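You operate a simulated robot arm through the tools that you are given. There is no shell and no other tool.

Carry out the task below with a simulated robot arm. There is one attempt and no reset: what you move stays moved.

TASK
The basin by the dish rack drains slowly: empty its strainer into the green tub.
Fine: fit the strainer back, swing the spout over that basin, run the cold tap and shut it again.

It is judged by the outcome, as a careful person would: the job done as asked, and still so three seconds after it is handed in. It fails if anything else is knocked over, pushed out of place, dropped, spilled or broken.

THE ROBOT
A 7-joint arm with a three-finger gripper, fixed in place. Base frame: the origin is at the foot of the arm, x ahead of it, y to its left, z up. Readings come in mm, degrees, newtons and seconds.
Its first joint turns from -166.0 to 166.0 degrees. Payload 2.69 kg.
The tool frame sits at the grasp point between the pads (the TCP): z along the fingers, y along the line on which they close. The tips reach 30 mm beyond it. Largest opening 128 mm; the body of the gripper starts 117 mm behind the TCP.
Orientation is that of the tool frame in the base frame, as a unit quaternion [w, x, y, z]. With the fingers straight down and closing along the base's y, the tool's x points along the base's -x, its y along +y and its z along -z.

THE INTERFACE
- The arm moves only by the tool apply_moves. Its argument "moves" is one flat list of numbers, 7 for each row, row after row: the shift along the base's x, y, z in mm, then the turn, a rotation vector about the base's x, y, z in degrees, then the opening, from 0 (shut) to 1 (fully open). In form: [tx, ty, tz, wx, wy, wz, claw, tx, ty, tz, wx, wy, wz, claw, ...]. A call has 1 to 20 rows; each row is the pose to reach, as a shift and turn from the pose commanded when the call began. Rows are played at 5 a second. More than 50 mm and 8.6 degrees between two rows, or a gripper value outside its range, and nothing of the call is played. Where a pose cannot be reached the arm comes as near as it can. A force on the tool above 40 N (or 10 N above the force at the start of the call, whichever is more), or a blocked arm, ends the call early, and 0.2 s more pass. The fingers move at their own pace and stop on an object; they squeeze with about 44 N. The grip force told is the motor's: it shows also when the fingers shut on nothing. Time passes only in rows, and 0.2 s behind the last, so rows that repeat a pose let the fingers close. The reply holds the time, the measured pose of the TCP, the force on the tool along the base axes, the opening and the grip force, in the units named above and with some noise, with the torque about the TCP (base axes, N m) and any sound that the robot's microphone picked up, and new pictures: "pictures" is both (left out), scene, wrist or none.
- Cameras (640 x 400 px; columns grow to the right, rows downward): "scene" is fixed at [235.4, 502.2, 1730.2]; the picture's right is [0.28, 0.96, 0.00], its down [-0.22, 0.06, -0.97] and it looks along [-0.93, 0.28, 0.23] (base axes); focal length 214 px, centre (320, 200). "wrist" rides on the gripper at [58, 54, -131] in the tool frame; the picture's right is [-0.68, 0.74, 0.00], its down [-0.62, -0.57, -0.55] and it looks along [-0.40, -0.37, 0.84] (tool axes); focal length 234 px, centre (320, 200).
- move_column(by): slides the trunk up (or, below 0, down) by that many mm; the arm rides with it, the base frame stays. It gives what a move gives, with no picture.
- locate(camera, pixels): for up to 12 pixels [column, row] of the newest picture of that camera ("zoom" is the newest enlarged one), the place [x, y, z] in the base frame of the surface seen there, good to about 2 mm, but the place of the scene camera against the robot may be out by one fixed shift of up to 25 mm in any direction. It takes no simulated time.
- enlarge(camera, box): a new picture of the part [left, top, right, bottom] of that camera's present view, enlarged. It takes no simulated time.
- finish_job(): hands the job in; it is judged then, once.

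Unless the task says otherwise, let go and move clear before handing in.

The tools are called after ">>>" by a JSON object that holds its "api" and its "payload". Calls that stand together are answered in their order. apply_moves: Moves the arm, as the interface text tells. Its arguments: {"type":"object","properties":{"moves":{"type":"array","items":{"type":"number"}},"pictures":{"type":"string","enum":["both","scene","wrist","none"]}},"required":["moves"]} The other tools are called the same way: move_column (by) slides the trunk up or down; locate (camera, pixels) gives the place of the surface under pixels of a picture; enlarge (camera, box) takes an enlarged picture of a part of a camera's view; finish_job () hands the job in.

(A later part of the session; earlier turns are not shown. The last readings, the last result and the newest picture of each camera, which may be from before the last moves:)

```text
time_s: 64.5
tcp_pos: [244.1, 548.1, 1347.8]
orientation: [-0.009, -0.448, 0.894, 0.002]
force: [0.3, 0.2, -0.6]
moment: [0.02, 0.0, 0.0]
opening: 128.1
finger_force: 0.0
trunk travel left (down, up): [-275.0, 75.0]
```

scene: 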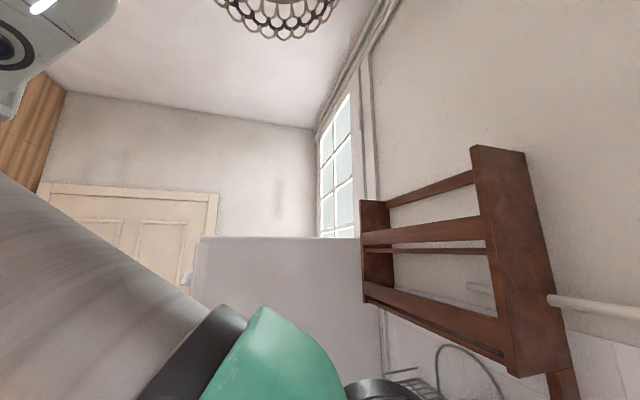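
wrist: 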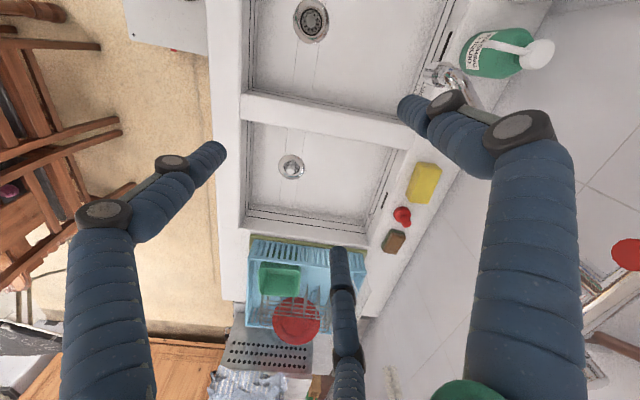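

Yaw is right (pipe will run between thumb and the two fingers). Moving above the pipe near its outlet end at z≈1347.

>>> {"api": "apply_moves", "payload": {"moves": [-12, 32, 0, 0, 0, 0, 1, -24, 64, 0, 0, 0, 0, 1, -38, 96, 0, 0, 0, 0, 1, -50, 127, 0, 0, 0, 0, 1, -50, 127, 0, 0, 0, 0, 1], "pictures": "wrist"}}

>>> {"api": "enlarge", "payload": {"camera": "wrist", "box": [220, 80, 540, 280]}}

```text
time_s: 65.7
tcp_pos: [193.2, 674.9, 1345.3]
orientation: [-0.008, -0.449, 0.894, 0.003]
force: [0.4, 0.8, -0.2]
moment: [-0.05, -0.01, 0.03]
opening: 128.0
finger_force: 0.0
trunk travel left (down, up): [-275.0, 75.0]
```

wrist: 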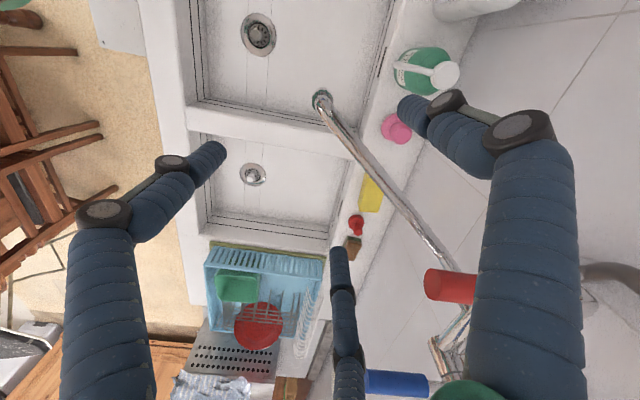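

```text
2.00 times, centred on (380, 180) of wrist
```

zoom: 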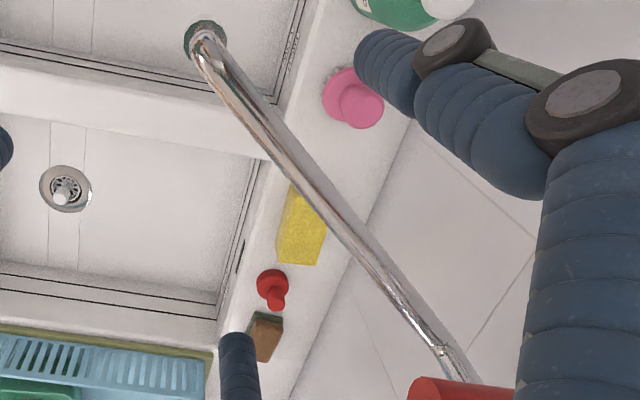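

The pipe lies between the thumb and the two fingers as intended. Descending around it to TCP z≈1220, watching for contact.

>>> {"api": "apply_moves", "payload": {"moves": [0, 0, -35, 0, 0, 0, 1, 0, 0, -70, 0, 0, 0, 1, 0, 0, -100, 0, 0, 0, 1, 0, 0, -125, 0, 0, 0, 1], "pictures": "wrist"}}

>>> {"api": "enlarge", "payload": {"camera": "wrist", "box": [220, 80, 540, 280]}}

```text
time_s: 66.7
tcp_pos: [192.9, 677.5, 1220.4]
orientation: [-0.01, -0.45, 0.893, 0.002]
force: [-0.3, 0.5, 0.3]
moment: [-0.05, 0.01, 0.02]
opening: 127.6
finger_force: 0.1
trunk travel left (down, up): [-275.0, 75.0]
```

wrist: 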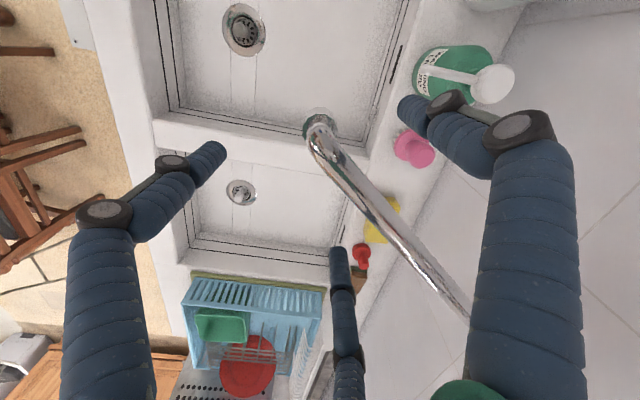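

```text
2.00 times, centred on (380, 180) of wrist
```

zoom: 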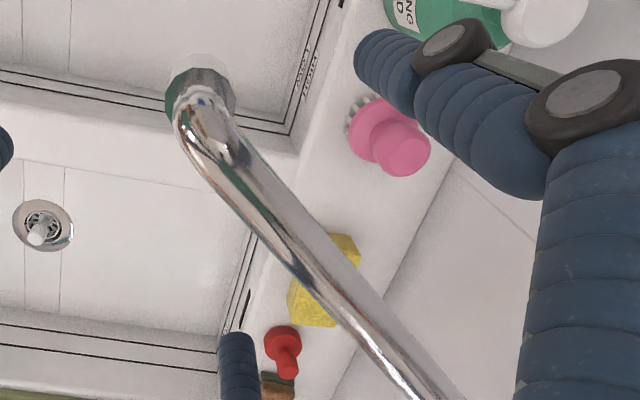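

>>> {"api": "locate", "payload": {"camera": "wrist", "pixels": [[320, 125], [335, 160], [360, 195], [390, 230], [420, 262], [345, 180], [312, 135], [325, 115]]}}

```text
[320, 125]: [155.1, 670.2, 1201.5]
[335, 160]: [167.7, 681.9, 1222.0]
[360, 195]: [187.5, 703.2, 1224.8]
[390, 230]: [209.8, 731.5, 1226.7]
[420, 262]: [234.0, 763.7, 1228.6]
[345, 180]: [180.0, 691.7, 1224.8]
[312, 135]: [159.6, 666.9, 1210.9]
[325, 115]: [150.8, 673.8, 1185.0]
```

The pipe runs about 18 mm off the TCP toward the thumb. I'll close to a loose cage (half opening) and drag the spout along its arc about (332,888), in gentle steps.

>>> {"api": "apply_moves", "payload": {"moves": [0, 0, 0, 0, 0, 0, 0.6, 0, 0, 0, 0, 0, 0, 0.5, 16.6, -10, 0, 0, 0, 4.4, 0.5, 32.3, -18, 0, 0, 0, 8.4, 0.5, 48.5, -24.9, 0, 0, 0, 12.4, 0.5, 65.2, -30.7, 0, 0, 0, 16.4, 0.5, 82.2, -35.2, 0, 0, 0, 20.4, 0.5, 99.6, -38.6, 0, 0, 0, 24.4, 0.5], "pictures": "wrist"}}

>>> {"api": "enlarge", "payload": {"camera": "wrist", "box": [220, 80, 540, 280]}}

```text
time_s: 68.5
tcp_pos: [292.6, 636.6, 1221.9]
orientation: [-0.009, -0.629, 0.778, 0.001]
force: [-0.1, 0.5, 0.7]
moment: [0.04, -0.01, 0.01]
opening: 64.1
finger_force: 0.1
trunk travel left (down, up): [-275.0, 75.0]
```

wrist: 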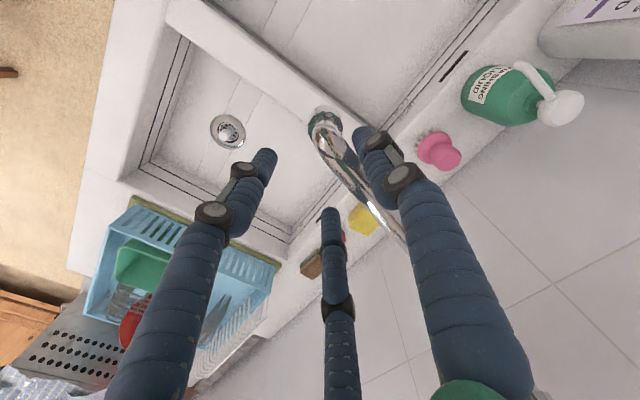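

```text
2.00 times, centred on (380, 180) of wrist
```

zoom: 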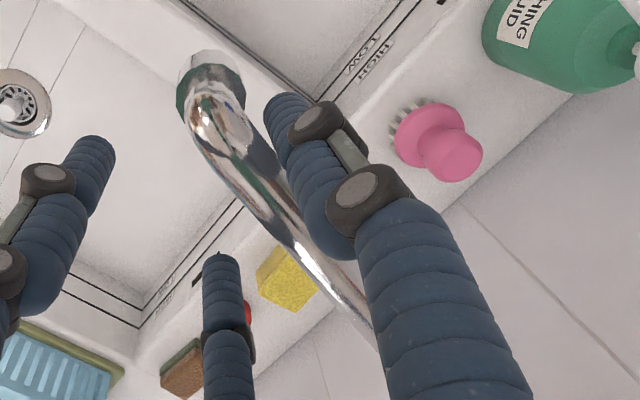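

The spout is following (now roughly facing −y). Continuing the arc until it is over the rack-side basin.

>>> {"api": "apply_moves", "payload": {"moves": [17.5, -2.1, 0, 0, 0, 4, 0.5, 35.1, -3.1, 0, 0, 0, 8, 0.5, 52.7, -2.7, 0, 0, 0, 12, 0.5, 70.3, -1.2, 0, 0, 0, 16, 0.5, 87.7, 1.6, 0, 0, 0, 20, 0.5, 104.9, 5.5, 0, 0, 0, 24, 0.5, 121.8, 10.7, 0, 0, 0, 28, 0.5, 138.2, 17, 0, 0, 0, 32, 0.5, 154.2, 24.4, 0, 0, 0, 36, 0.5, 169.6, 33, 0, 0, 0, 40, 0.5, 184.4, 42.6, 0, 0, 0, 44, 0.5, 198.5, 53.2, 0, 0, 0, 48, 0.5], "pictures": "wrist"}}

>>> {"api": "enlarge", "payload": {"camera": "wrist", "box": [220, 80, 540, 280]}}

```text
time_s: 71.1
tcp_pos: [490.3, 689.5, 1221.8]
orientation: [0.009, 0.89, -0.455, 0.003]
force: [0.3, 0.4, 0.1]
moment: [-0.02, 0.01, 0.0]
opening: 64.1
finger_force: 0.1
trunk travel left (down, up): [-275.0, 75.0]
```

wrist: 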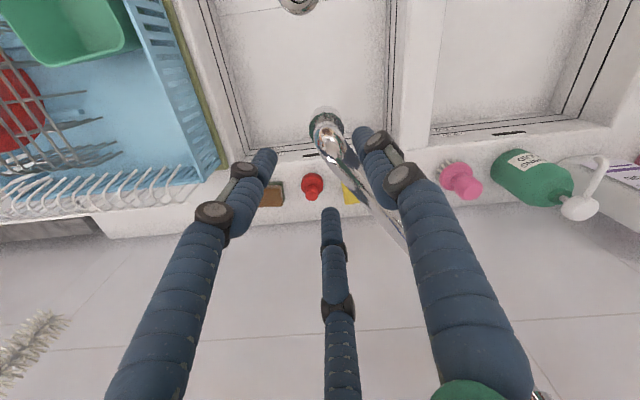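

```text
2.00 times, centred on (380, 180) of wrist
```

zoom: 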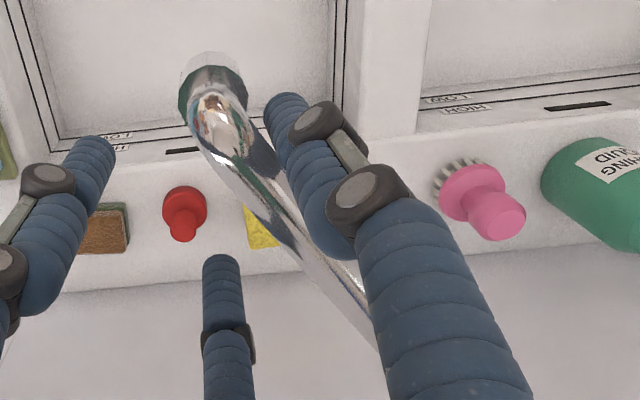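

The outlet (about 325,120) now lies above the rack-side basin. I'll locate the outlet and basin edges to judge margins.

>>> {"api": "locate", "payload": {"camera": "wrist", "pixels": [[322, 118], [317, 128], [325, 140], [345, 170], [330, 108], [238, 120], [388, 115], [310, 150], [300, 60], [250, 150], [380, 150]]}}

```text
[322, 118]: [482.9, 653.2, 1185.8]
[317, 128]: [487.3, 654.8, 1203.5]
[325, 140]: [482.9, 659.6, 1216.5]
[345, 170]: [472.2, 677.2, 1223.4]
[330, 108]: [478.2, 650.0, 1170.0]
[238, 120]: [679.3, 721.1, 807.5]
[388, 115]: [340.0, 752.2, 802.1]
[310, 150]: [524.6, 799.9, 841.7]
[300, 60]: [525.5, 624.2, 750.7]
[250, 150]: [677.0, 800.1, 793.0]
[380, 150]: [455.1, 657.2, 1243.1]
```

The outlet is at about (484,655), well within the rack-side basin (x 340–680). I'll open, lift clear of the pipe, and move so the camera sees the blue lever closely.

>>> {"api": "apply_moves", "payload": {"moves": [1, 1, 0, 0, 0, 0, 0.75, 1, 1, 30, 0, 0, 0, 0.75, 1, 1, 70, 0, 0, 0, 0.75, 1, 1, 115, 0, 0, 0, 0.75, 1, 0, 160, 0, 0, 0, 0.6, 25, -10, 185, 0, 0, 0, 0.3, 65, -20, 195, 0, 0, 0, 0, 100, -30, 200, 0, 0, 0, 0, 100, -30, 200, 0, 0, 0, 0], "pictures": "wrist"}}

>>> {"api": "enlarge", "payload": {"camera": "wrist", "box": [400, 180, 640, 330]}}

```text
time_s: 73.1
tcp_pos: [592.9, 659.0, 1425.1]
orientation: [0.008, 0.89, -0.457, 0.002]
force: [0.6, -0.7, 0.0]
moment: [0.02, 0.01, -0.04]
opening: 2.1
finger_force: 31.8
trunk travel left (down, up): [-275.0, 75.0]
```

wrist: 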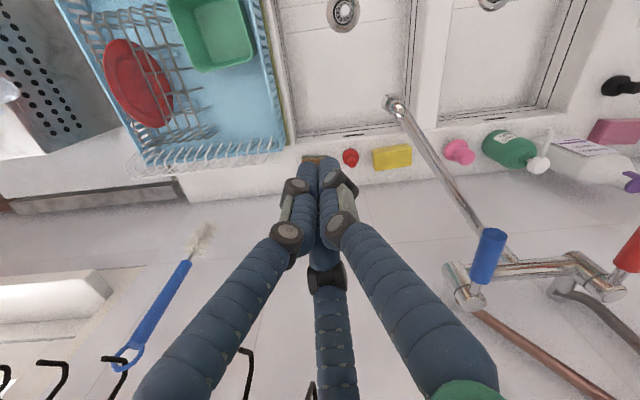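

```text
2.67 times, centred on (520, 255) of wrist
```

zoom: 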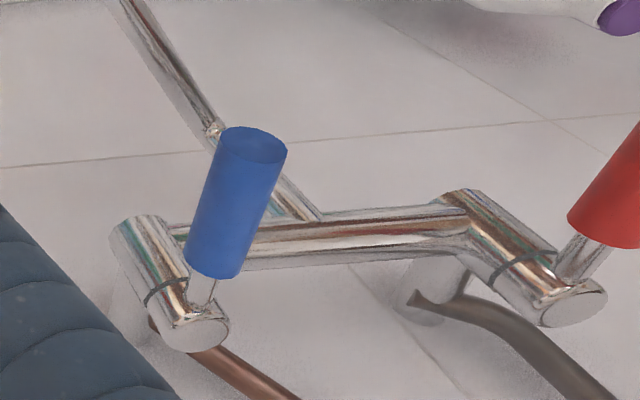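

The lever attaches to a rotating cap on the end of the valve body. I'll locate ends of the valve body and the handle to get the rotation axis.

>>> {"api": "locate", "payload": {"camera": "wrist", "pixels": [[474, 306], [453, 264], [462, 290], [477, 291], [482, 275], [494, 236], [490, 255], [590, 290], [575, 260], [617, 250], [500, 268], [605, 290]]}}

>>> {"api": "enlarge", "payload": {"camera": "wrist", "box": [430, 215, 530, 325]}}

```text
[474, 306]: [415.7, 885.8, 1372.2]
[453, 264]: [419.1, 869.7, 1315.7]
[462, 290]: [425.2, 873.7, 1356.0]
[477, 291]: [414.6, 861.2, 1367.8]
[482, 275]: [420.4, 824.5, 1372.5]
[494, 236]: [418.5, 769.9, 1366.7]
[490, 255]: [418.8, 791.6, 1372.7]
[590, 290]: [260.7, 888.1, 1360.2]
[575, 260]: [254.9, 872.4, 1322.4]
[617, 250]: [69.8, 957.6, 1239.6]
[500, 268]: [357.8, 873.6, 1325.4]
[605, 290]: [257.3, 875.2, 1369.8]
```

```text
3.64 times, centred on (480, 270) of wrist
```

zoom: 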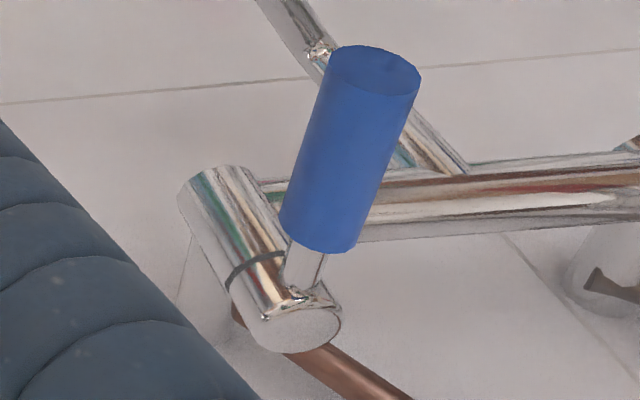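

The valve axis is vertical at about (417,885); the blue handle runs along −y at x≈418, y 766–840, z≈1361. I'll position the closed fingers on its −x side (between the handles) to try swinging it toward +x.

>>> {"api": "apply_moves", "payload": {"moves": [-45, 10, 10, 0, 0, 0, 0, -90, 25, 20, 0, 0, 0, 0, -135, 45, 20, 0, 0, 0, 0, -178, 70, 20, 0, 0, 0, 0, -215, 100, 20, 0, 0, 0, 0, -221, 125, 20, 0, 0, 0, 0, -221, 125, 20, 0, 0, 0, 0], "pictures": "wrist"}}

>>> {"api": "enlarge", "payload": {"camera": "wrist", "box": [200, 120, 440, 270]}}

```text
time_s: 74.7
tcp_pos: [371.1, 783.8, 1442.5]
orientation: [0.008, 0.89, -0.456, 0.004]
force: [0.0, 0.8, 0.0]
moment: [-0.04, 0.03, -0.02]
opening: 2.0
finger_force: 31.5
trunk travel left (down, up): [-275.0, 75.0]
```

wrist: 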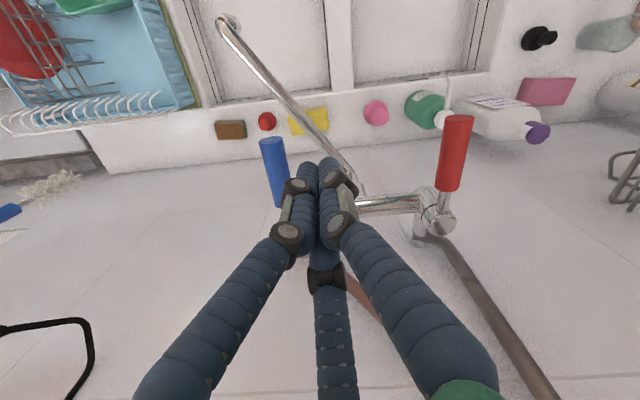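

```text
2.67 times, centred on (320, 195) of wrist
```

zoom: 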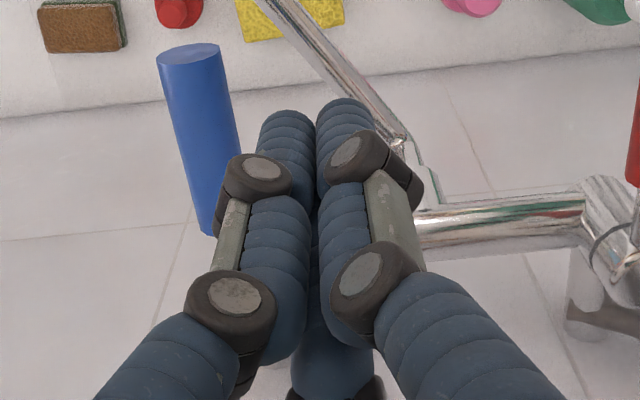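

>>> {"api": "apply_moves", "payload": {"moves": [-2, 2, -30, 0, 0, 0, 0, -2, 2, -55, 0, 0, 0, 0, -2, 2, -68, 0, 0, 0, 0], "pictures": "wrist"}}

>>> {"api": "enlarge", "payload": {"camera": "wrist", "box": [200, 100, 440, 250]}}

```text
time_s: 75.5
tcp_pos: [368.8, 787.2, 1374.0]
orientation: [0.008, 0.89, -0.455, 0.003]
force: [0.0, 0.5, -0.6]
moment: [0.0, 0.01, 0.02]
opening: 2.4
finger_force: 31.2
trunk travel left (down, up): [-275.0, 75.0]
```

wrist: 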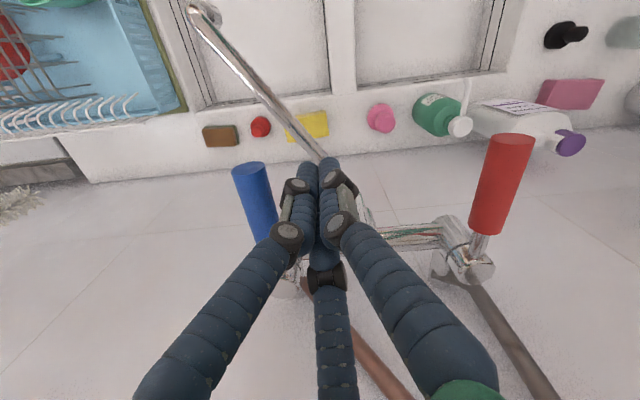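

```text
2.67 times, centred on (320, 175) of wrist
```

zoom: 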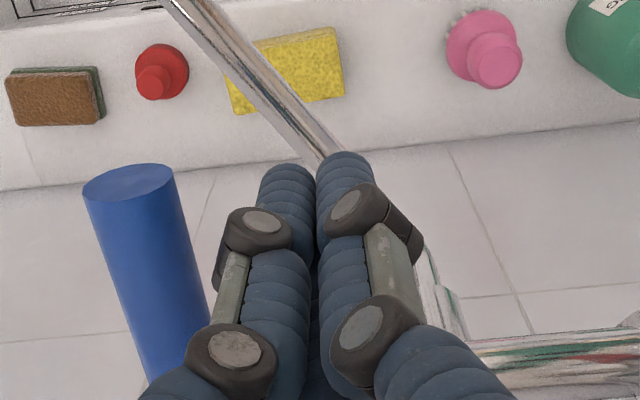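

Fingers are beside the blue handle. Pushing gently toward +x in 5 mm steps and watching the force and any sound.

>>> {"api": "apply_moves", "payload": {"moves": [6, 0, 0, 0, 0, 0, 0, 12, 0, 0, 0, 0, 0, 0, 18, 0, 0, 0, 0, 0, 0, 23, 0, 0, 0, 0, 0, 0, 28, 0, 0, 0, 0, 0, 0, 33, 0, 0, 0, 0, 0, 0, 38, 0, 0, 0, 0, 0, 0], "pictures": "wrist"}}

```text
time_s: 77.1
tcp_pos: [407.4, 786.4, 1375.0]
orientation: [0.009, 0.89, -0.457, 0.003]
force: [-0.4, 0.7, -0.1]
moment: [-0.02, 0.01, -0.02]
opening: 2.0
finger_force: 31.4
trunk travel left (down, up): [-275.0, 75.0]
```

wrist: 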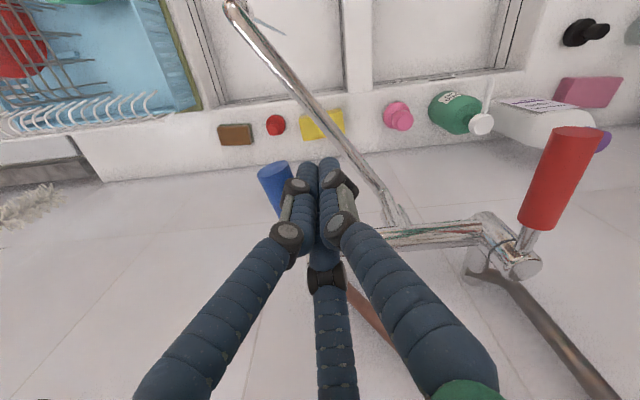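

The handle moved with little force, and something thin appears near the outlet at (262,20). Enlarging both.

>>> {"api": "enlarge", "payload": {"camera": "wrist", "box": [190, 0, 350, 100]}}

>>> {"api": "enlarge", "payload": {"camera": "wrist", "box": [220, 120, 400, 260]}}

>>> {"api": "locate", "payload": {"camera": "wrist", "pixels": [[262, 20], [273, 175], [268, 185], [280, 195], [232, 8], [280, 30]]}}

```text
4.00 times, centred on (270, 50) of wrist
```

zoom: 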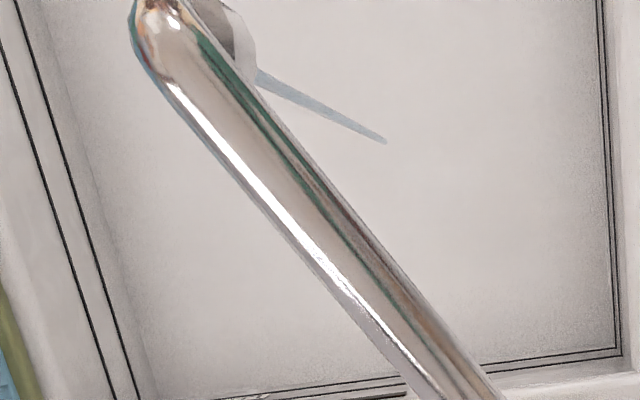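

```text
2.86 times, centred on (310, 190) of wrist
```

zoom: 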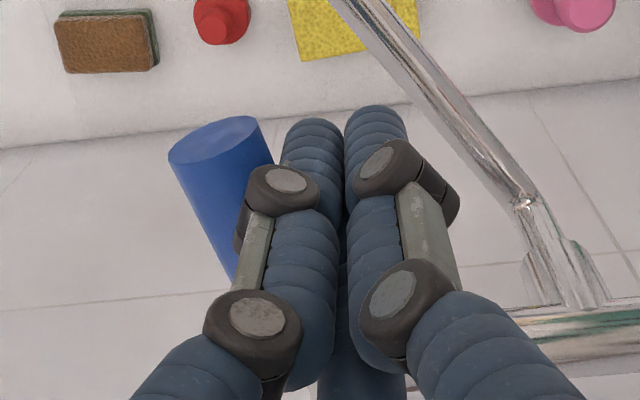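

```text
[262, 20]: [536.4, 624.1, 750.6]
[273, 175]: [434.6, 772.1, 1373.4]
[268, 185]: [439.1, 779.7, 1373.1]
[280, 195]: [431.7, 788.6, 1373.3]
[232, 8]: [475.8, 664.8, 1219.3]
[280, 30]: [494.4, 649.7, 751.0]
```

A thin water stream now leaves the outlet into the correct basin, so +x opens the cold tap. I'll push the handle further along its arc to about 45° for a proper run.

>>> {"api": "apply_moves", "payload": {"moves": [8, -1, 0, 0, 0, 0, 0, 17, -0.8, 0, 0, 0, 0, 0, 25.5, 0.5, 0, 0, 0, 0, 0, 34.2, 2, 0, 0, 0, 0, 0, 42.5, 4.5, 0, 0, 0, 0, 0, 50.6, 7.7, 0, 0, 0, 0, 0, 58, 11.5, 0, 0, 0, 0, 0], "pictures": "wrist"}}

>>> {"api": "enlarge", "payload": {"camera": "wrist", "box": [190, 0, 350, 100]}}

>>> {"api": "enlarge", "payload": {"camera": "wrist", "box": [200, 120, 400, 260]}}

```text
time_s: 78.7
tcp_pos: [465.8, 799.3, 1372.7]
orientation: [0.01, 0.89, -0.455, 0.003]
force: [0.2, 0.4, 0.5]
moment: [-0.03, 0.01, 0.01]
opening: 2.2
finger_force: 31.2
trunk travel left (down, up): [-275.0, 75.0]
```

wrist: 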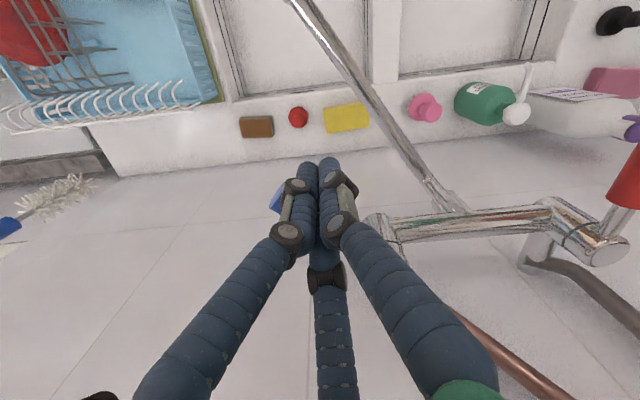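

```text
4.00 times, centred on (270, 50) of wrist
```

zoom: 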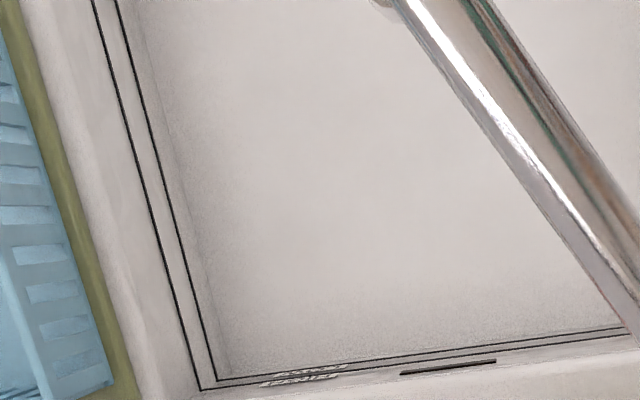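

```text
2.86 times, centred on (300, 190) of wrist
```

zoom: 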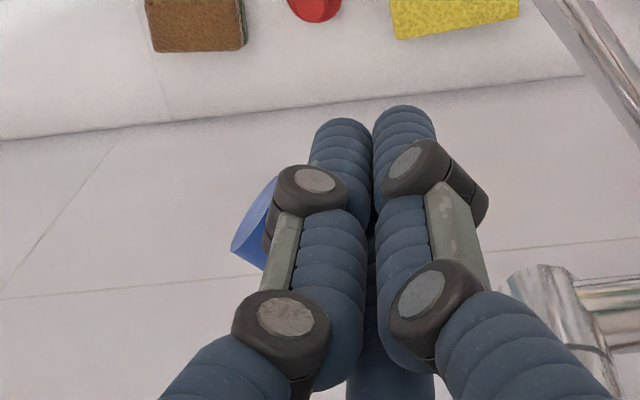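

The handle is at about 45°. I'll back away, rise, and pull toward −y to see the stream and the handle while water runs.

>>> {"api": "apply_moves", "payload": {"moves": [-8, -8, 0, 0, 0, 0, 0, -8, -40, 20, 0, 0, 0, 0, 0, -85, 30, 0, 0, 0, 0, 30, -122, 30, 0, 0, 0, 0, 60, -160, 20, 0, 0, 0, 0, 85, -200, 10, 0, 0, 0, 0, 105, -240, 0, 0, 0, 0, 0], "pictures": "wrist"}}

>>> {"api": "enlarge", "payload": {"camera": "wrist", "box": [280, 0, 600, 200]}}

>>> {"api": "enlarge", "payload": {"camera": "wrist", "box": [300, 200, 620, 400]}}

```text
time_s: 80.3
tcp_pos: [564.2, 556.3, 1372.3]
orientation: [0.008, 0.89, -0.456, 0.003]
force: [-0.9, -0.2, -0.6]
moment: [0.03, 0.02, -0.02]
opening: 1.9
finger_force: 31.0
trunk travel left (down, up): [-275.0, 75.0]
```

wrist: 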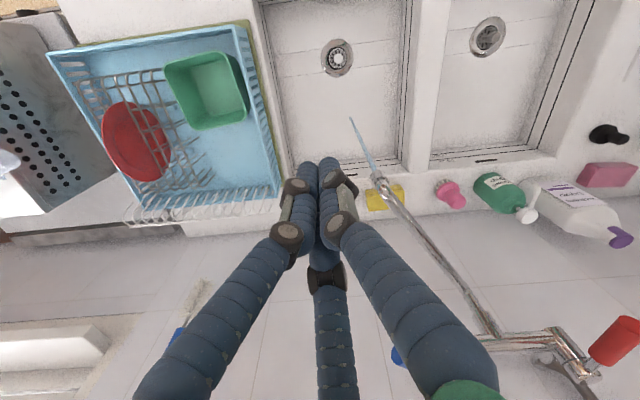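

```text
2.00 times, centred on (440, 100) of wrist
```

zoom: 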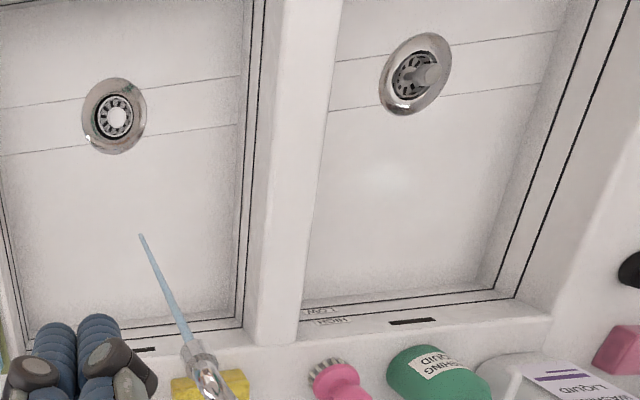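

```text
2.00 times, centred on (460, 300) of wrist
```

zoom: 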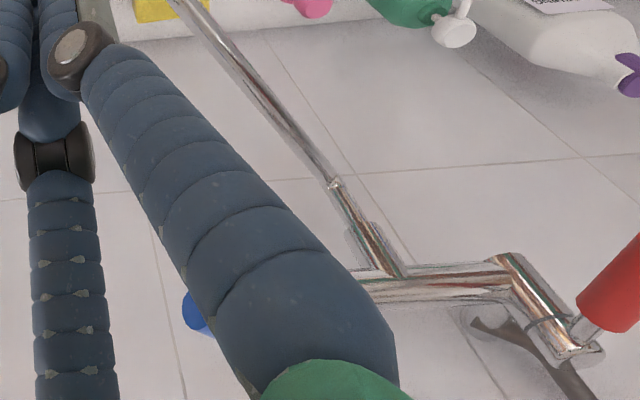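

A steady stream runs into the rack-side basin and drains. Now I'll prepare to shut it: open the hand, go above the blue handle, with fingers straddling it, and look before lowering.

>>> {"api": "apply_moves", "payload": {"moves": [-5, 15, 40, 0, 0, 2, 0.3, -15, 45, 75, 0, 0, 4, 0.6, -30, 85, 85, 0, 0, 6, 1, -50, 125, 90, 0, 0, 8, 1, -70, 165, 90, 0, 0, 9, 1, -85, 200, 90, 0, 0, 9, 1, -85, 200, 90, 0, 0, 9, 1], "pictures": "wrist"}}

>>> {"api": "enlarge", "payload": {"camera": "wrist", "box": [220, 100, 540, 300]}}

```text
time_s: 81.9
tcp_pos: [485.6, 759.3, 1467.4]
orientation: [0.008, 0.923, -0.385, 0.004]
force: [0.1, -0.4, 0.2]
moment: [-0.05, -0.01, 0.01]
opening: 128.0
finger_force: 0.1
trunk travel left (down, up): [-275.0, 75.0]
```

wrist: 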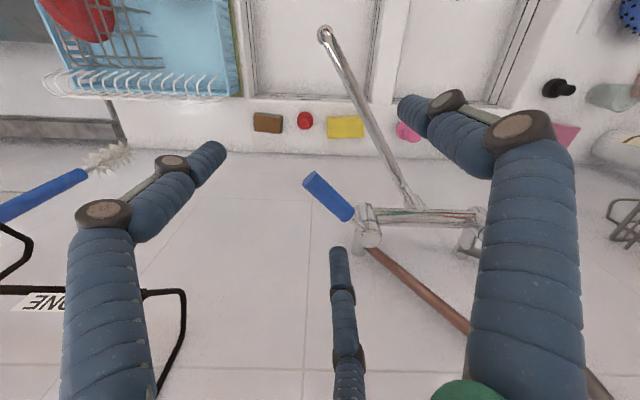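

```text
2.00 times, centred on (380, 200) of wrist
```

zoom: 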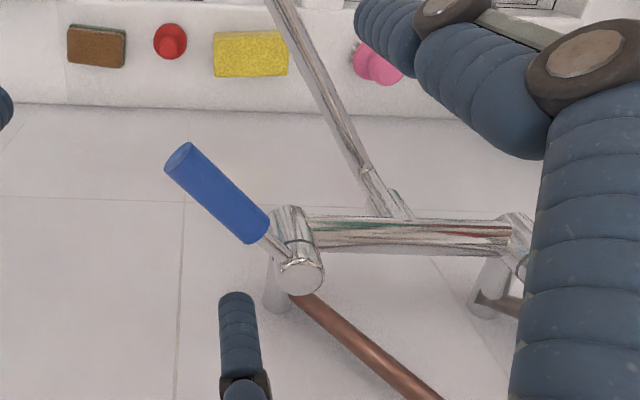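

Now the blue handle is clearly seen swung out, from (345,218) to (308,178). I'll locate it to compute its angle.

>>> {"api": "locate", "payload": {"camera": "wrist", "pixels": [[312, 182], [320, 190], [330, 200], [342, 212], [372, 240], [365, 215], [308, 176], [418, 72], [337, 265]]}}

>>> {"api": "enlarge", "payload": {"camera": "wrist", "box": [280, 10, 400, 85]}}

```text
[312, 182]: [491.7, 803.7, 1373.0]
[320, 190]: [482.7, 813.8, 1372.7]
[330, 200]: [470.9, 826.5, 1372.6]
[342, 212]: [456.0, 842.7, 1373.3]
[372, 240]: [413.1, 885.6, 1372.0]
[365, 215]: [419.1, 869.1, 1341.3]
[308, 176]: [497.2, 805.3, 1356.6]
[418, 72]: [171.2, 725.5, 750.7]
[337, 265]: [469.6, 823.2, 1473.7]
```

```text
5.33 times, centred on (340, 48) of wrist
```

zoom: 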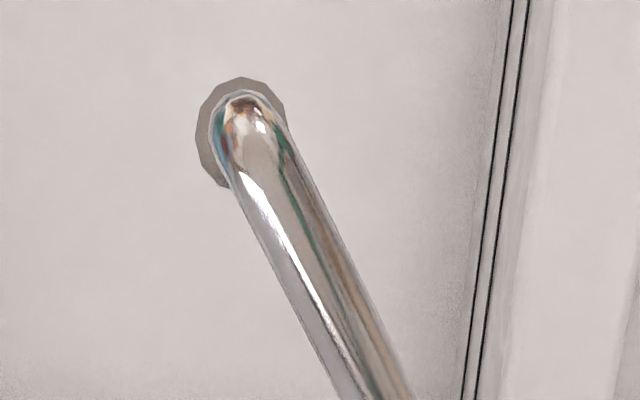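

Handle is at −47° (θ≈43°), R up to ~113 mm about (416.5,885.6). I'll move over it at (485,820) with fingers fully open, then lower so they straddle it.

>>> {"api": "apply_moves", "payload": {"moves": [0, 20, 0, 0, 0, 0, 1, -0.5, 42, -5, 0, 0, 0, 1, -0.5, 61, -15, 0, 0, 0, 1, -0.5, 61, -45, 0, 0, 0, 1], "pictures": "wrist"}}

>>> {"api": "enlarge", "payload": {"camera": "wrist", "box": [220, 100, 540, 300]}}

```text
time_s: 82.9
tcp_pos: [482.3, 820.4, 1416.7]
orientation: [0.008, 0.923, -0.384, 0.004]
force: [1.0, -0.5, 0.4]
moment: [-0.05, -0.01, 0.0]
opening: 128.0
finger_force: 0.1
trunk travel left (down, up): [-275.0, 75.0]
```

wrist: 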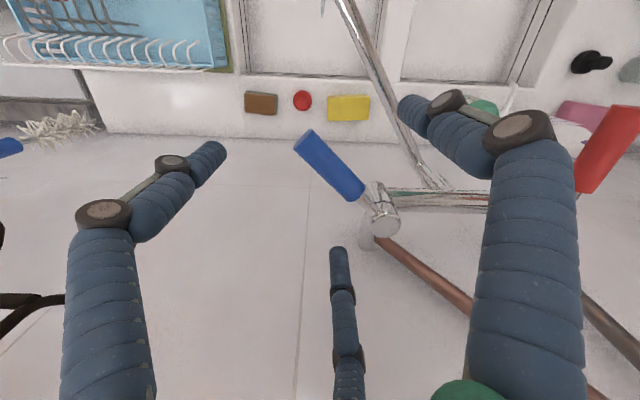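

```text
2.00 times, centred on (380, 200) of wrist
```

zoom: 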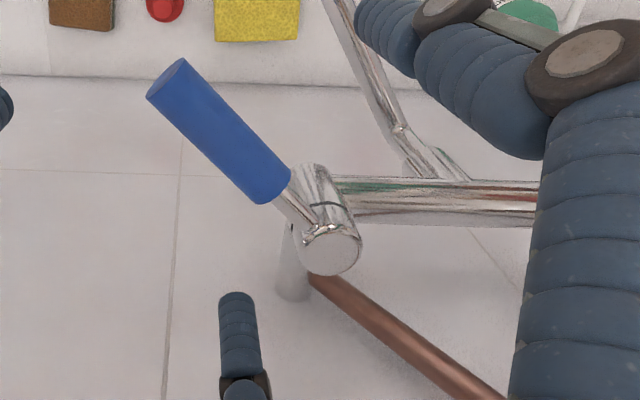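

>>> {"api": "apply_moves", "payload": {"moves": [0, 0, -20, 0, 0, 0, 1, 0, 0, -38, 0, 0, 0, 1, 0, 0, -50, 0, 0, 0, 1], "pictures": "wrist"}}

>>> {"api": "enlarge", "payload": {"camera": "wrist", "box": [220, 80, 540, 280]}}

```text
time_s: 83.7
tcp_pos: [485.2, 818.5, 1369.6]
orientation: [0.009, 0.923, -0.385, 0.004]
force: [0.3, 1.2, 0.2]
moment: [-0.01, -0.03, -0.01]
opening: 127.8
finger_force: 0.0
trunk travel left (down, up): [-275.0, 75.0]
```

wrist: 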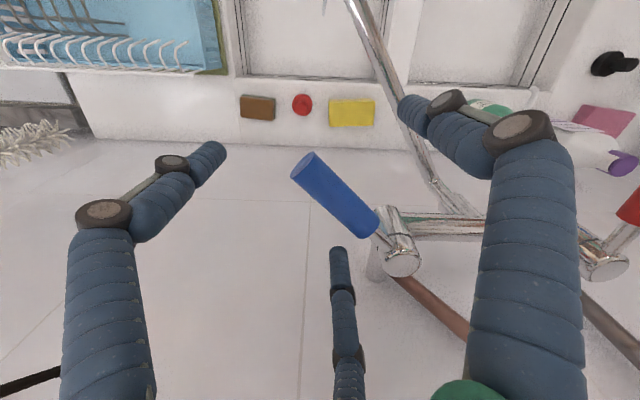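

```text
2.00 times, centred on (380, 180) of wrist
```

zoom: 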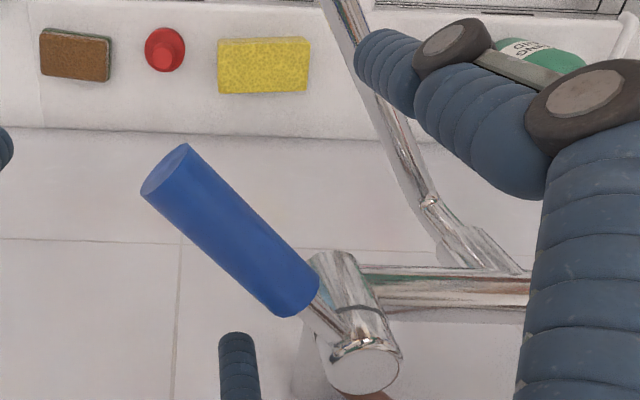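

The handle lies between the thumb and the two fingers. I'll close to a loose cage and sweep it back clockwise around the valve axis, stopping partway to check.

>>> {"api": "apply_moves", "payload": {"moves": [0, 0, 0, 0, 0, 0, 0.8, 0, 0, 0, 0, 0, 0, 0.6, -9.6, -8.5, 0, 0, 0, -7.7, 0.6, -20.7, -16, 0, 0, 0, -15.7, 0.6, -32.7, -21.9, 0, 0, 0, -23.7, 0.6, -45.5, -26, 0, 0, 0, -31.7, 0.6, -58.7, -28.4, 0, 0, 0, -39.7, 0.6], "pictures": "wrist"}}

>>> {"api": "enlarge", "payload": {"camera": "wrist", "box": [220, 80, 540, 280]}}

```text
time_s: 85.3
tcp_pos: [426.3, 791.5, 1369.0]
orientation: [0.009, 0.737, -0.676, 0.0]
force: [-0.6, -0.4, -0.8]
moment: [0.0, 0.01, 0.0]
opening: 76.8
finger_force: 0.1
trunk travel left (down, up): [-275.0, 75.0]
```

wrist: 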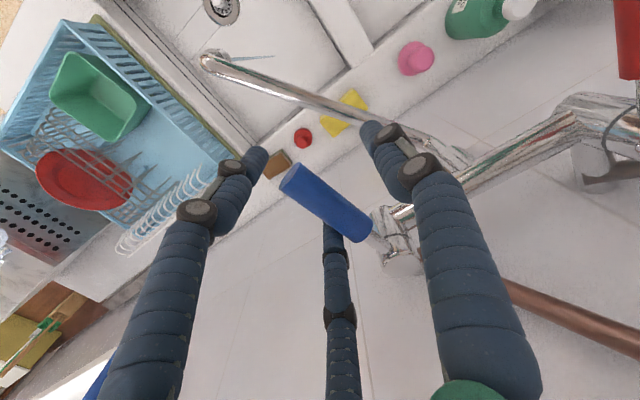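

```text
2.00 times, centred on (380, 180) of wrist
```

zoom: 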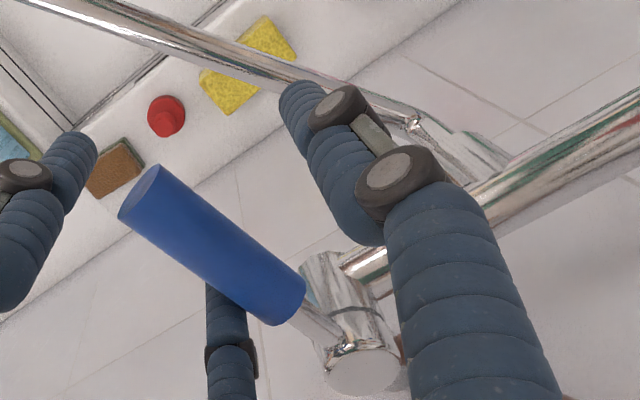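

>>> {"api": "locate", "payload": {"camera": "wrist", "pixels": [[295, 178], [310, 190], [330, 205], [350, 222], [400, 262], [333, 235], [330, 245], [385, 225]]}}

```text
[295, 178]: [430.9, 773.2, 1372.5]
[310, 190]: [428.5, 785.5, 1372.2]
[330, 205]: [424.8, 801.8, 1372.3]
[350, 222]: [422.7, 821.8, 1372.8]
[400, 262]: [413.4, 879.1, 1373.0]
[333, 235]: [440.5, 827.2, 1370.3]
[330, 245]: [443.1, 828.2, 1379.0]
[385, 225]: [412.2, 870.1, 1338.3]
```

The handle has come back to about −80° (10° short of closed) and the stream is still thin. I'll sweep the remaining degrees slowly and check force.

>>> {"api": "apply_moves", "payload": {"moves": [-3.3, -0.2, 0, 0, 0, -2, 0.6, -6.6, -0.4, 0, 0, 0, -4, 0.6, -9.5, -0.5, 0, 0, 0, -5.7, 0.6, -11.7, -0.5, 0, 0, 0, -7, 0.6, -13.5, -0.5, 0, 0, 0, -8, 0.6, -15, -0.4, 0, 0, 0, -9, 0.6], "pictures": "wrist"}}

>>> {"api": "enlarge", "payload": {"camera": "wrist", "box": [180, 30, 340, 130]}}

>>> {"api": "locate", "payload": {"camera": "wrist", "pixels": [[295, 178], [310, 190], [330, 205], [350, 222]]}}

```text
time_s: 86.7
tcp_pos: [409.8, 790.6, 1370.5]
orientation: [-0.009, -0.683, 0.731, -0.001]
force: [0.0, 0.8, 0.3]
moment: [-0.02, 0.03, 0.04]
opening: 77.1
finger_force: 0.0
trunk travel left (down, up): [-275.0, 75.0]
```

wrist: 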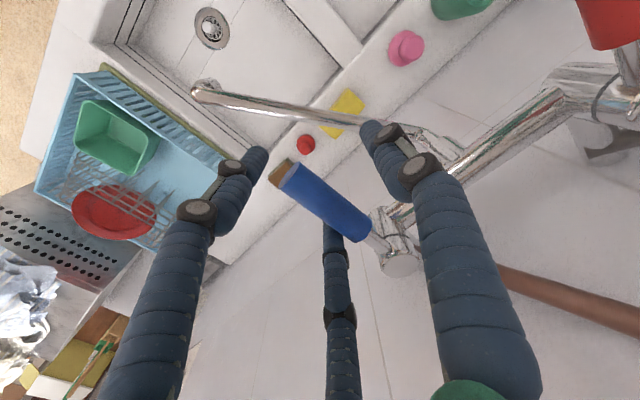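

```text
4.00 times, centred on (260, 80) of wrist
```

zoom: 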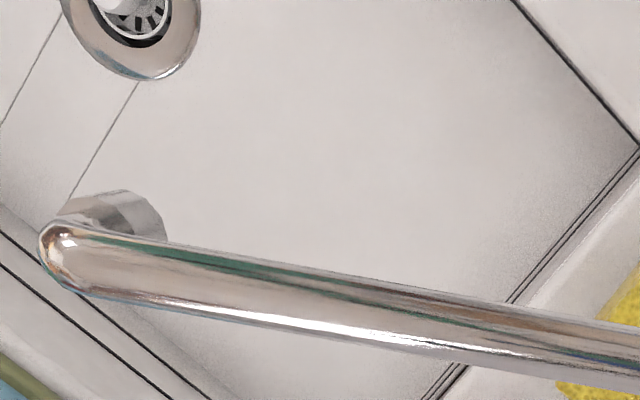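

```text
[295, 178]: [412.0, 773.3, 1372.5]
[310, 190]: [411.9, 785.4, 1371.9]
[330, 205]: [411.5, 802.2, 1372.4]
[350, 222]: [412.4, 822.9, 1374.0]
```

The stream has stopped and the handle line reads x≈412, parallel to −y. I'll open, lift clear, and return to the earlier viewpoint to compare the handle with its original shut position.

>>> {"api": "apply_moves", "payload": {"moves": [0, 0, 0, 0, 0, 0, 0.8, 0, 0, 0, 0, 0, 0, 1, 0, 0, 30, 0, 0, 0, 1, 0, 0, 75, 0, 0, 0, 1, 10, -30, 95, 0, 0, 6, 0.6, 45, -60, 90, 0, 0, 13, 0.3, 90, -80, 80, 0, 0, 20, 0, 135, -100, 68, 0, 0, 27, 0, 165, -120, 58, 0, 0, 34, 0, 183, -131, 55, 0, 0, 40, 0, 183, -131, 55, 0, 0, 40, 0], "pictures": "wrist"}}

>>> {"api": "enlarge", "payload": {"camera": "wrist", "box": [400, 180, 640, 330]}}

```text
refused: row 7 steps farther than a row can; nothing moved
```

```text
2.67 times, centred on (520, 255) of wrist
```

zoom: 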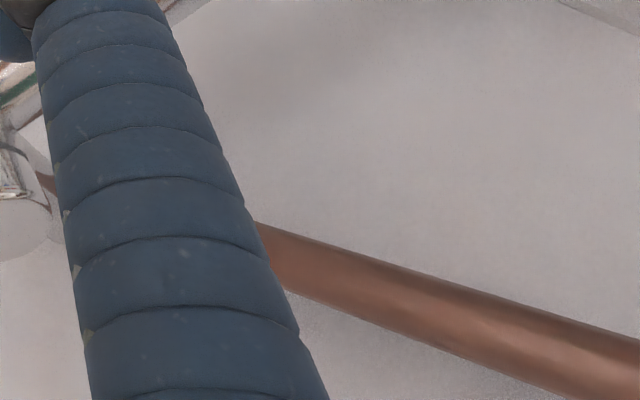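

One row was too long; I'll redo it with smaller steps.

>>> {"api": "apply_moves", "payload": {"moves": [0, 0, 0, 0, 0, 0, 0.8, 0, 0, 0, 0, 0, 0, 1, 0, 0, 30, 0, 0, 0, 1, 0, 0, 70, 0, 0, 0, 1, 10, -30, 90, 0, 0, 6, 0.6, 45, -60, 90, 0, 0, 13, 0.3, 85, -80, 80, 0, 0, 20, 0, 125, -100, 68, 0, 0, 27, 0, 160, -120, 58, 0, 0, 34, 0, 183, -131, 55, 0, 0, 40, 0, 183, -131, 55, 0, 0, 40, 0], "pictures": "wrist"}}

>>> {"api": "enlarge", "payload": {"camera": "wrist", "box": [400, 180, 640, 330]}}

```text
time_s: 89.1
tcp_pos: [592.6, 661.1, 1425.0]
orientation: [0.008, 0.892, -0.452, 0.003]
force: [0.0, -0.2, -0.2]
moment: [-0.03, 0.01, 0.01]
opening: 2.1
finger_force: 30.8
trunk travel left (down, up): [-275.0, 75.0]
```

wrist: 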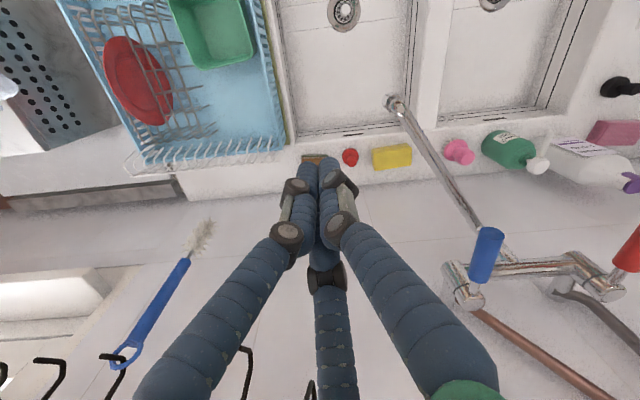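

```text
2.67 times, centred on (520, 255) of wrist
```

zoom: 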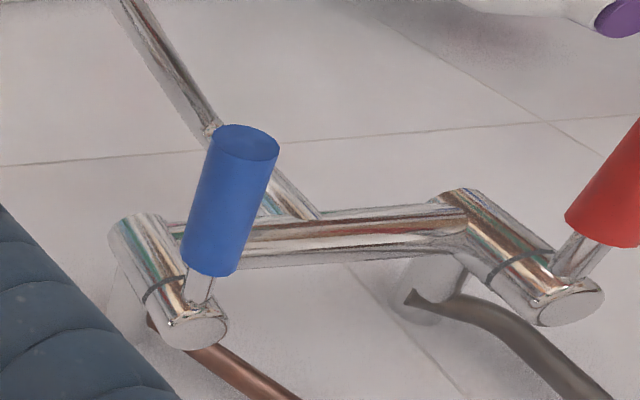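

Compared with before, the blue handle's tip sits ~5 zoom-pixels left (about 1° toward open). I'll check whether any water still runs.

>>> {"api": "enlarge", "payload": {"camera": "wrist", "box": [340, 60, 460, 135]}}

>>> {"api": "locate", "payload": {"camera": "wrist", "pixels": [[482, 275], [494, 236], [490, 255], [477, 291], [462, 290], [453, 264], [395, 100]]}}

```text
5.33 times, centred on (400, 98) of wrist
```

zoom: 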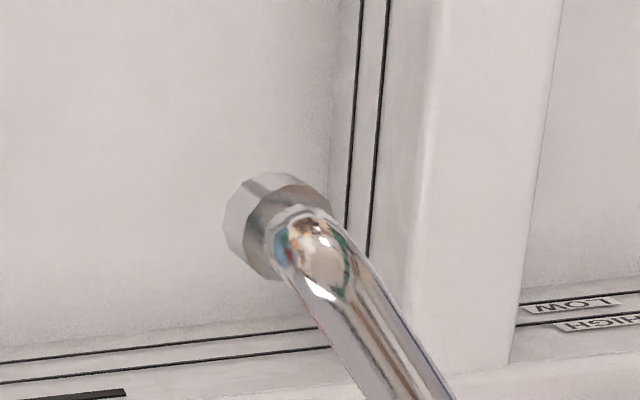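

```text
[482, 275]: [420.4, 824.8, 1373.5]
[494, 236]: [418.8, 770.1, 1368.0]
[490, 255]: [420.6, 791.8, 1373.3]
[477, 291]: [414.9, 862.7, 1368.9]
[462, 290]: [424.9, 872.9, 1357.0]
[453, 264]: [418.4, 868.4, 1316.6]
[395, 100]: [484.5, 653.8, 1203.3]
```

No water visible. To be certain it's fully shut, I'll nudge the handle from its +x side with closed fingers until I feel its stop. First position beside it.

>>> {"api": "apply_moves", "payload": {"moves": [-30, 30, 10, 0, 0, 0, 0, -60, 65, 15, 0, 0, 0, 0, -90, 98, 15, 0, 0, 0, 0, -116, 127, 15, 0, 0, 0, 0, -116, 127, -20, 0, 0, 0, 0, -116, 127, -51, 0, 0, 0, 0], "pictures": "wrist"}}

>>> {"api": "enlarge", "payload": {"camera": "wrist", "box": [220, 100, 540, 300]}}

```text
time_s: 90.5
tcp_pos: [474.5, 787.4, 1374.5]
orientation: [0.008, 0.891, -0.453, 0.002]
force: [-0.8, -0.2, -0.4]
moment: [0.01, 0.07, 0.02]
opening: 2.0
finger_force: 31.7
trunk travel left (down, up): [-275.0, 75.0]
```

wrist: 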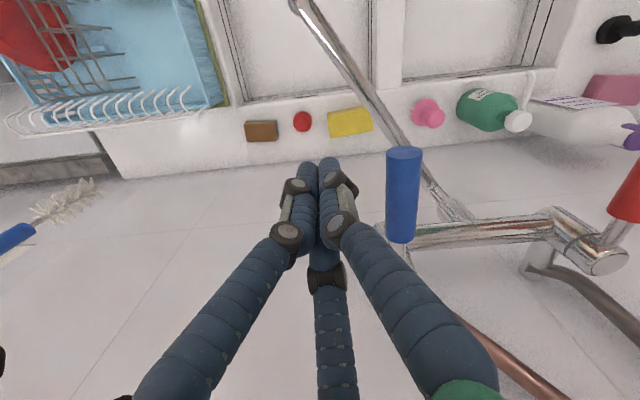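

```text
2.00 times, centred on (380, 200) of wrist
```

zoom: 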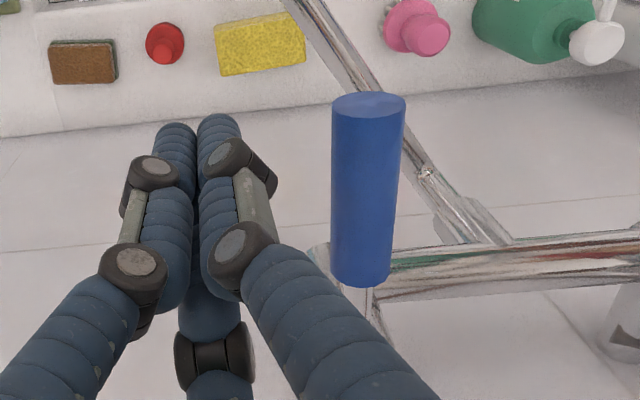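

>>> {"api": "apply_moves", "payload": {"moves": [-8, 0, 0, 0, 0, 0, 0, -14, 0, 0, 0, 0, 0, 0, -18, 0, 0, 0, 0, 0, 0, -22, 0, 0, 0, 0, 0, 0, -25, 0, 0, 0, 0, 0, 0], "pictures": "wrist"}}

>>> {"api": "enlarge", "payload": {"camera": "wrist", "box": [260, 100, 460, 225]}}

>>> {"api": "locate", "payload": {"camera": "wrist", "pixels": [[370, 185], [375, 200], [372, 165]]}}

```text
time_s: 91.7
tcp_pos: [450.6, 786.2, 1374.5]
orientation: [0.008, 0.891, -0.454, 0.003]
force: [-0.9, 0.1, -0.4]
moment: [0.0, -0.02, -0.04]
opening: 1.9
finger_force: 31.6
trunk travel left (down, up): [-275.0, 75.0]
```

wrist: 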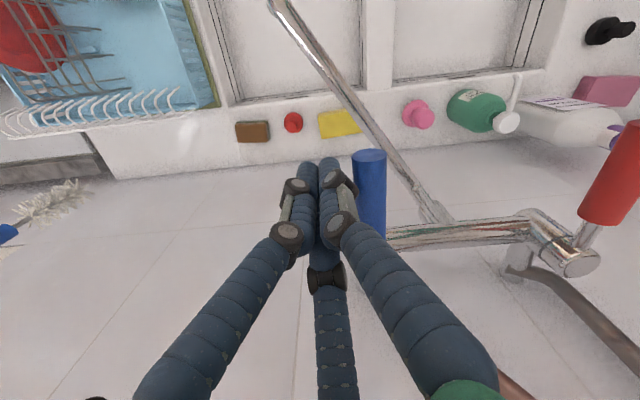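

```text
3.20 times, centred on (360, 162) of wrist
```

zoom: 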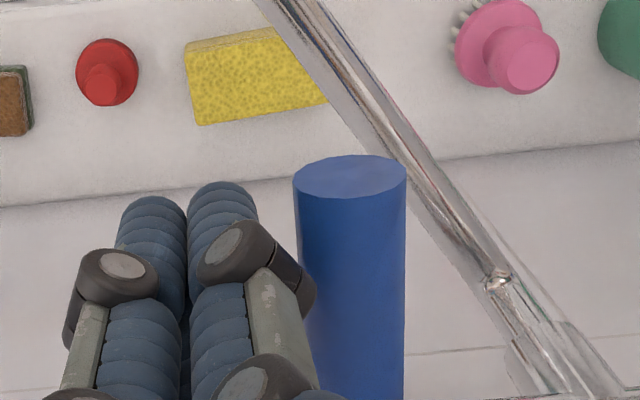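

```text
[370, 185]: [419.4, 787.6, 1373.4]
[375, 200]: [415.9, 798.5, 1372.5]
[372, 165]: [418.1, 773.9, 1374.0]
```

>>> {"api": "apply_moves", "payload": {"moves": [-3, 0, 0, 0, 0, 0, 0, -5, 0, 0, 0, 0, 0, 0, -7, 0, 0, 0, 0, 0, 0, -8, 0, 0, 0, 0, 0, 0], "pictures": "wrist"}}

>>> {"api": "enlarge", "payload": {"camera": "wrist", "box": [260, 100, 460, 225]}}

```text
time_s: 92.7
tcp_pos: [443.2, 785.4, 1373.3]
orientation: [0.01, 0.891, -0.453, 0.004]
force: [0.3, 0.2, 0.9]
moment: [-0.01, 0.01, 0.03]
opening: 1.8
finger_force: 31.0
trunk travel left (down, up): [-275.0, 75.0]
```

wrist: 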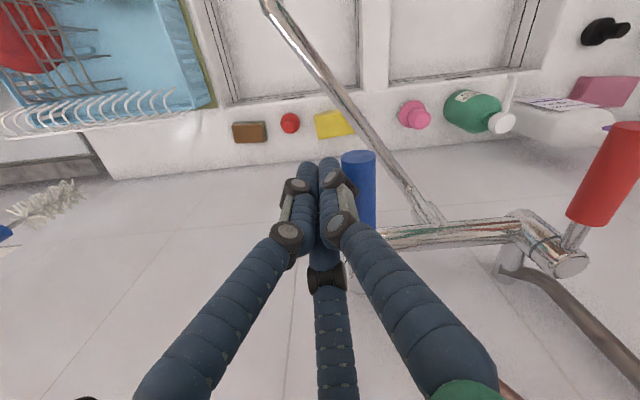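

```text
3.20 times, centred on (360, 162) of wrist
```

zoom: 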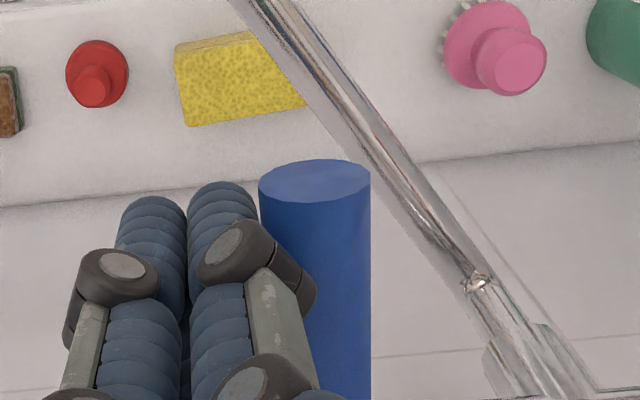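

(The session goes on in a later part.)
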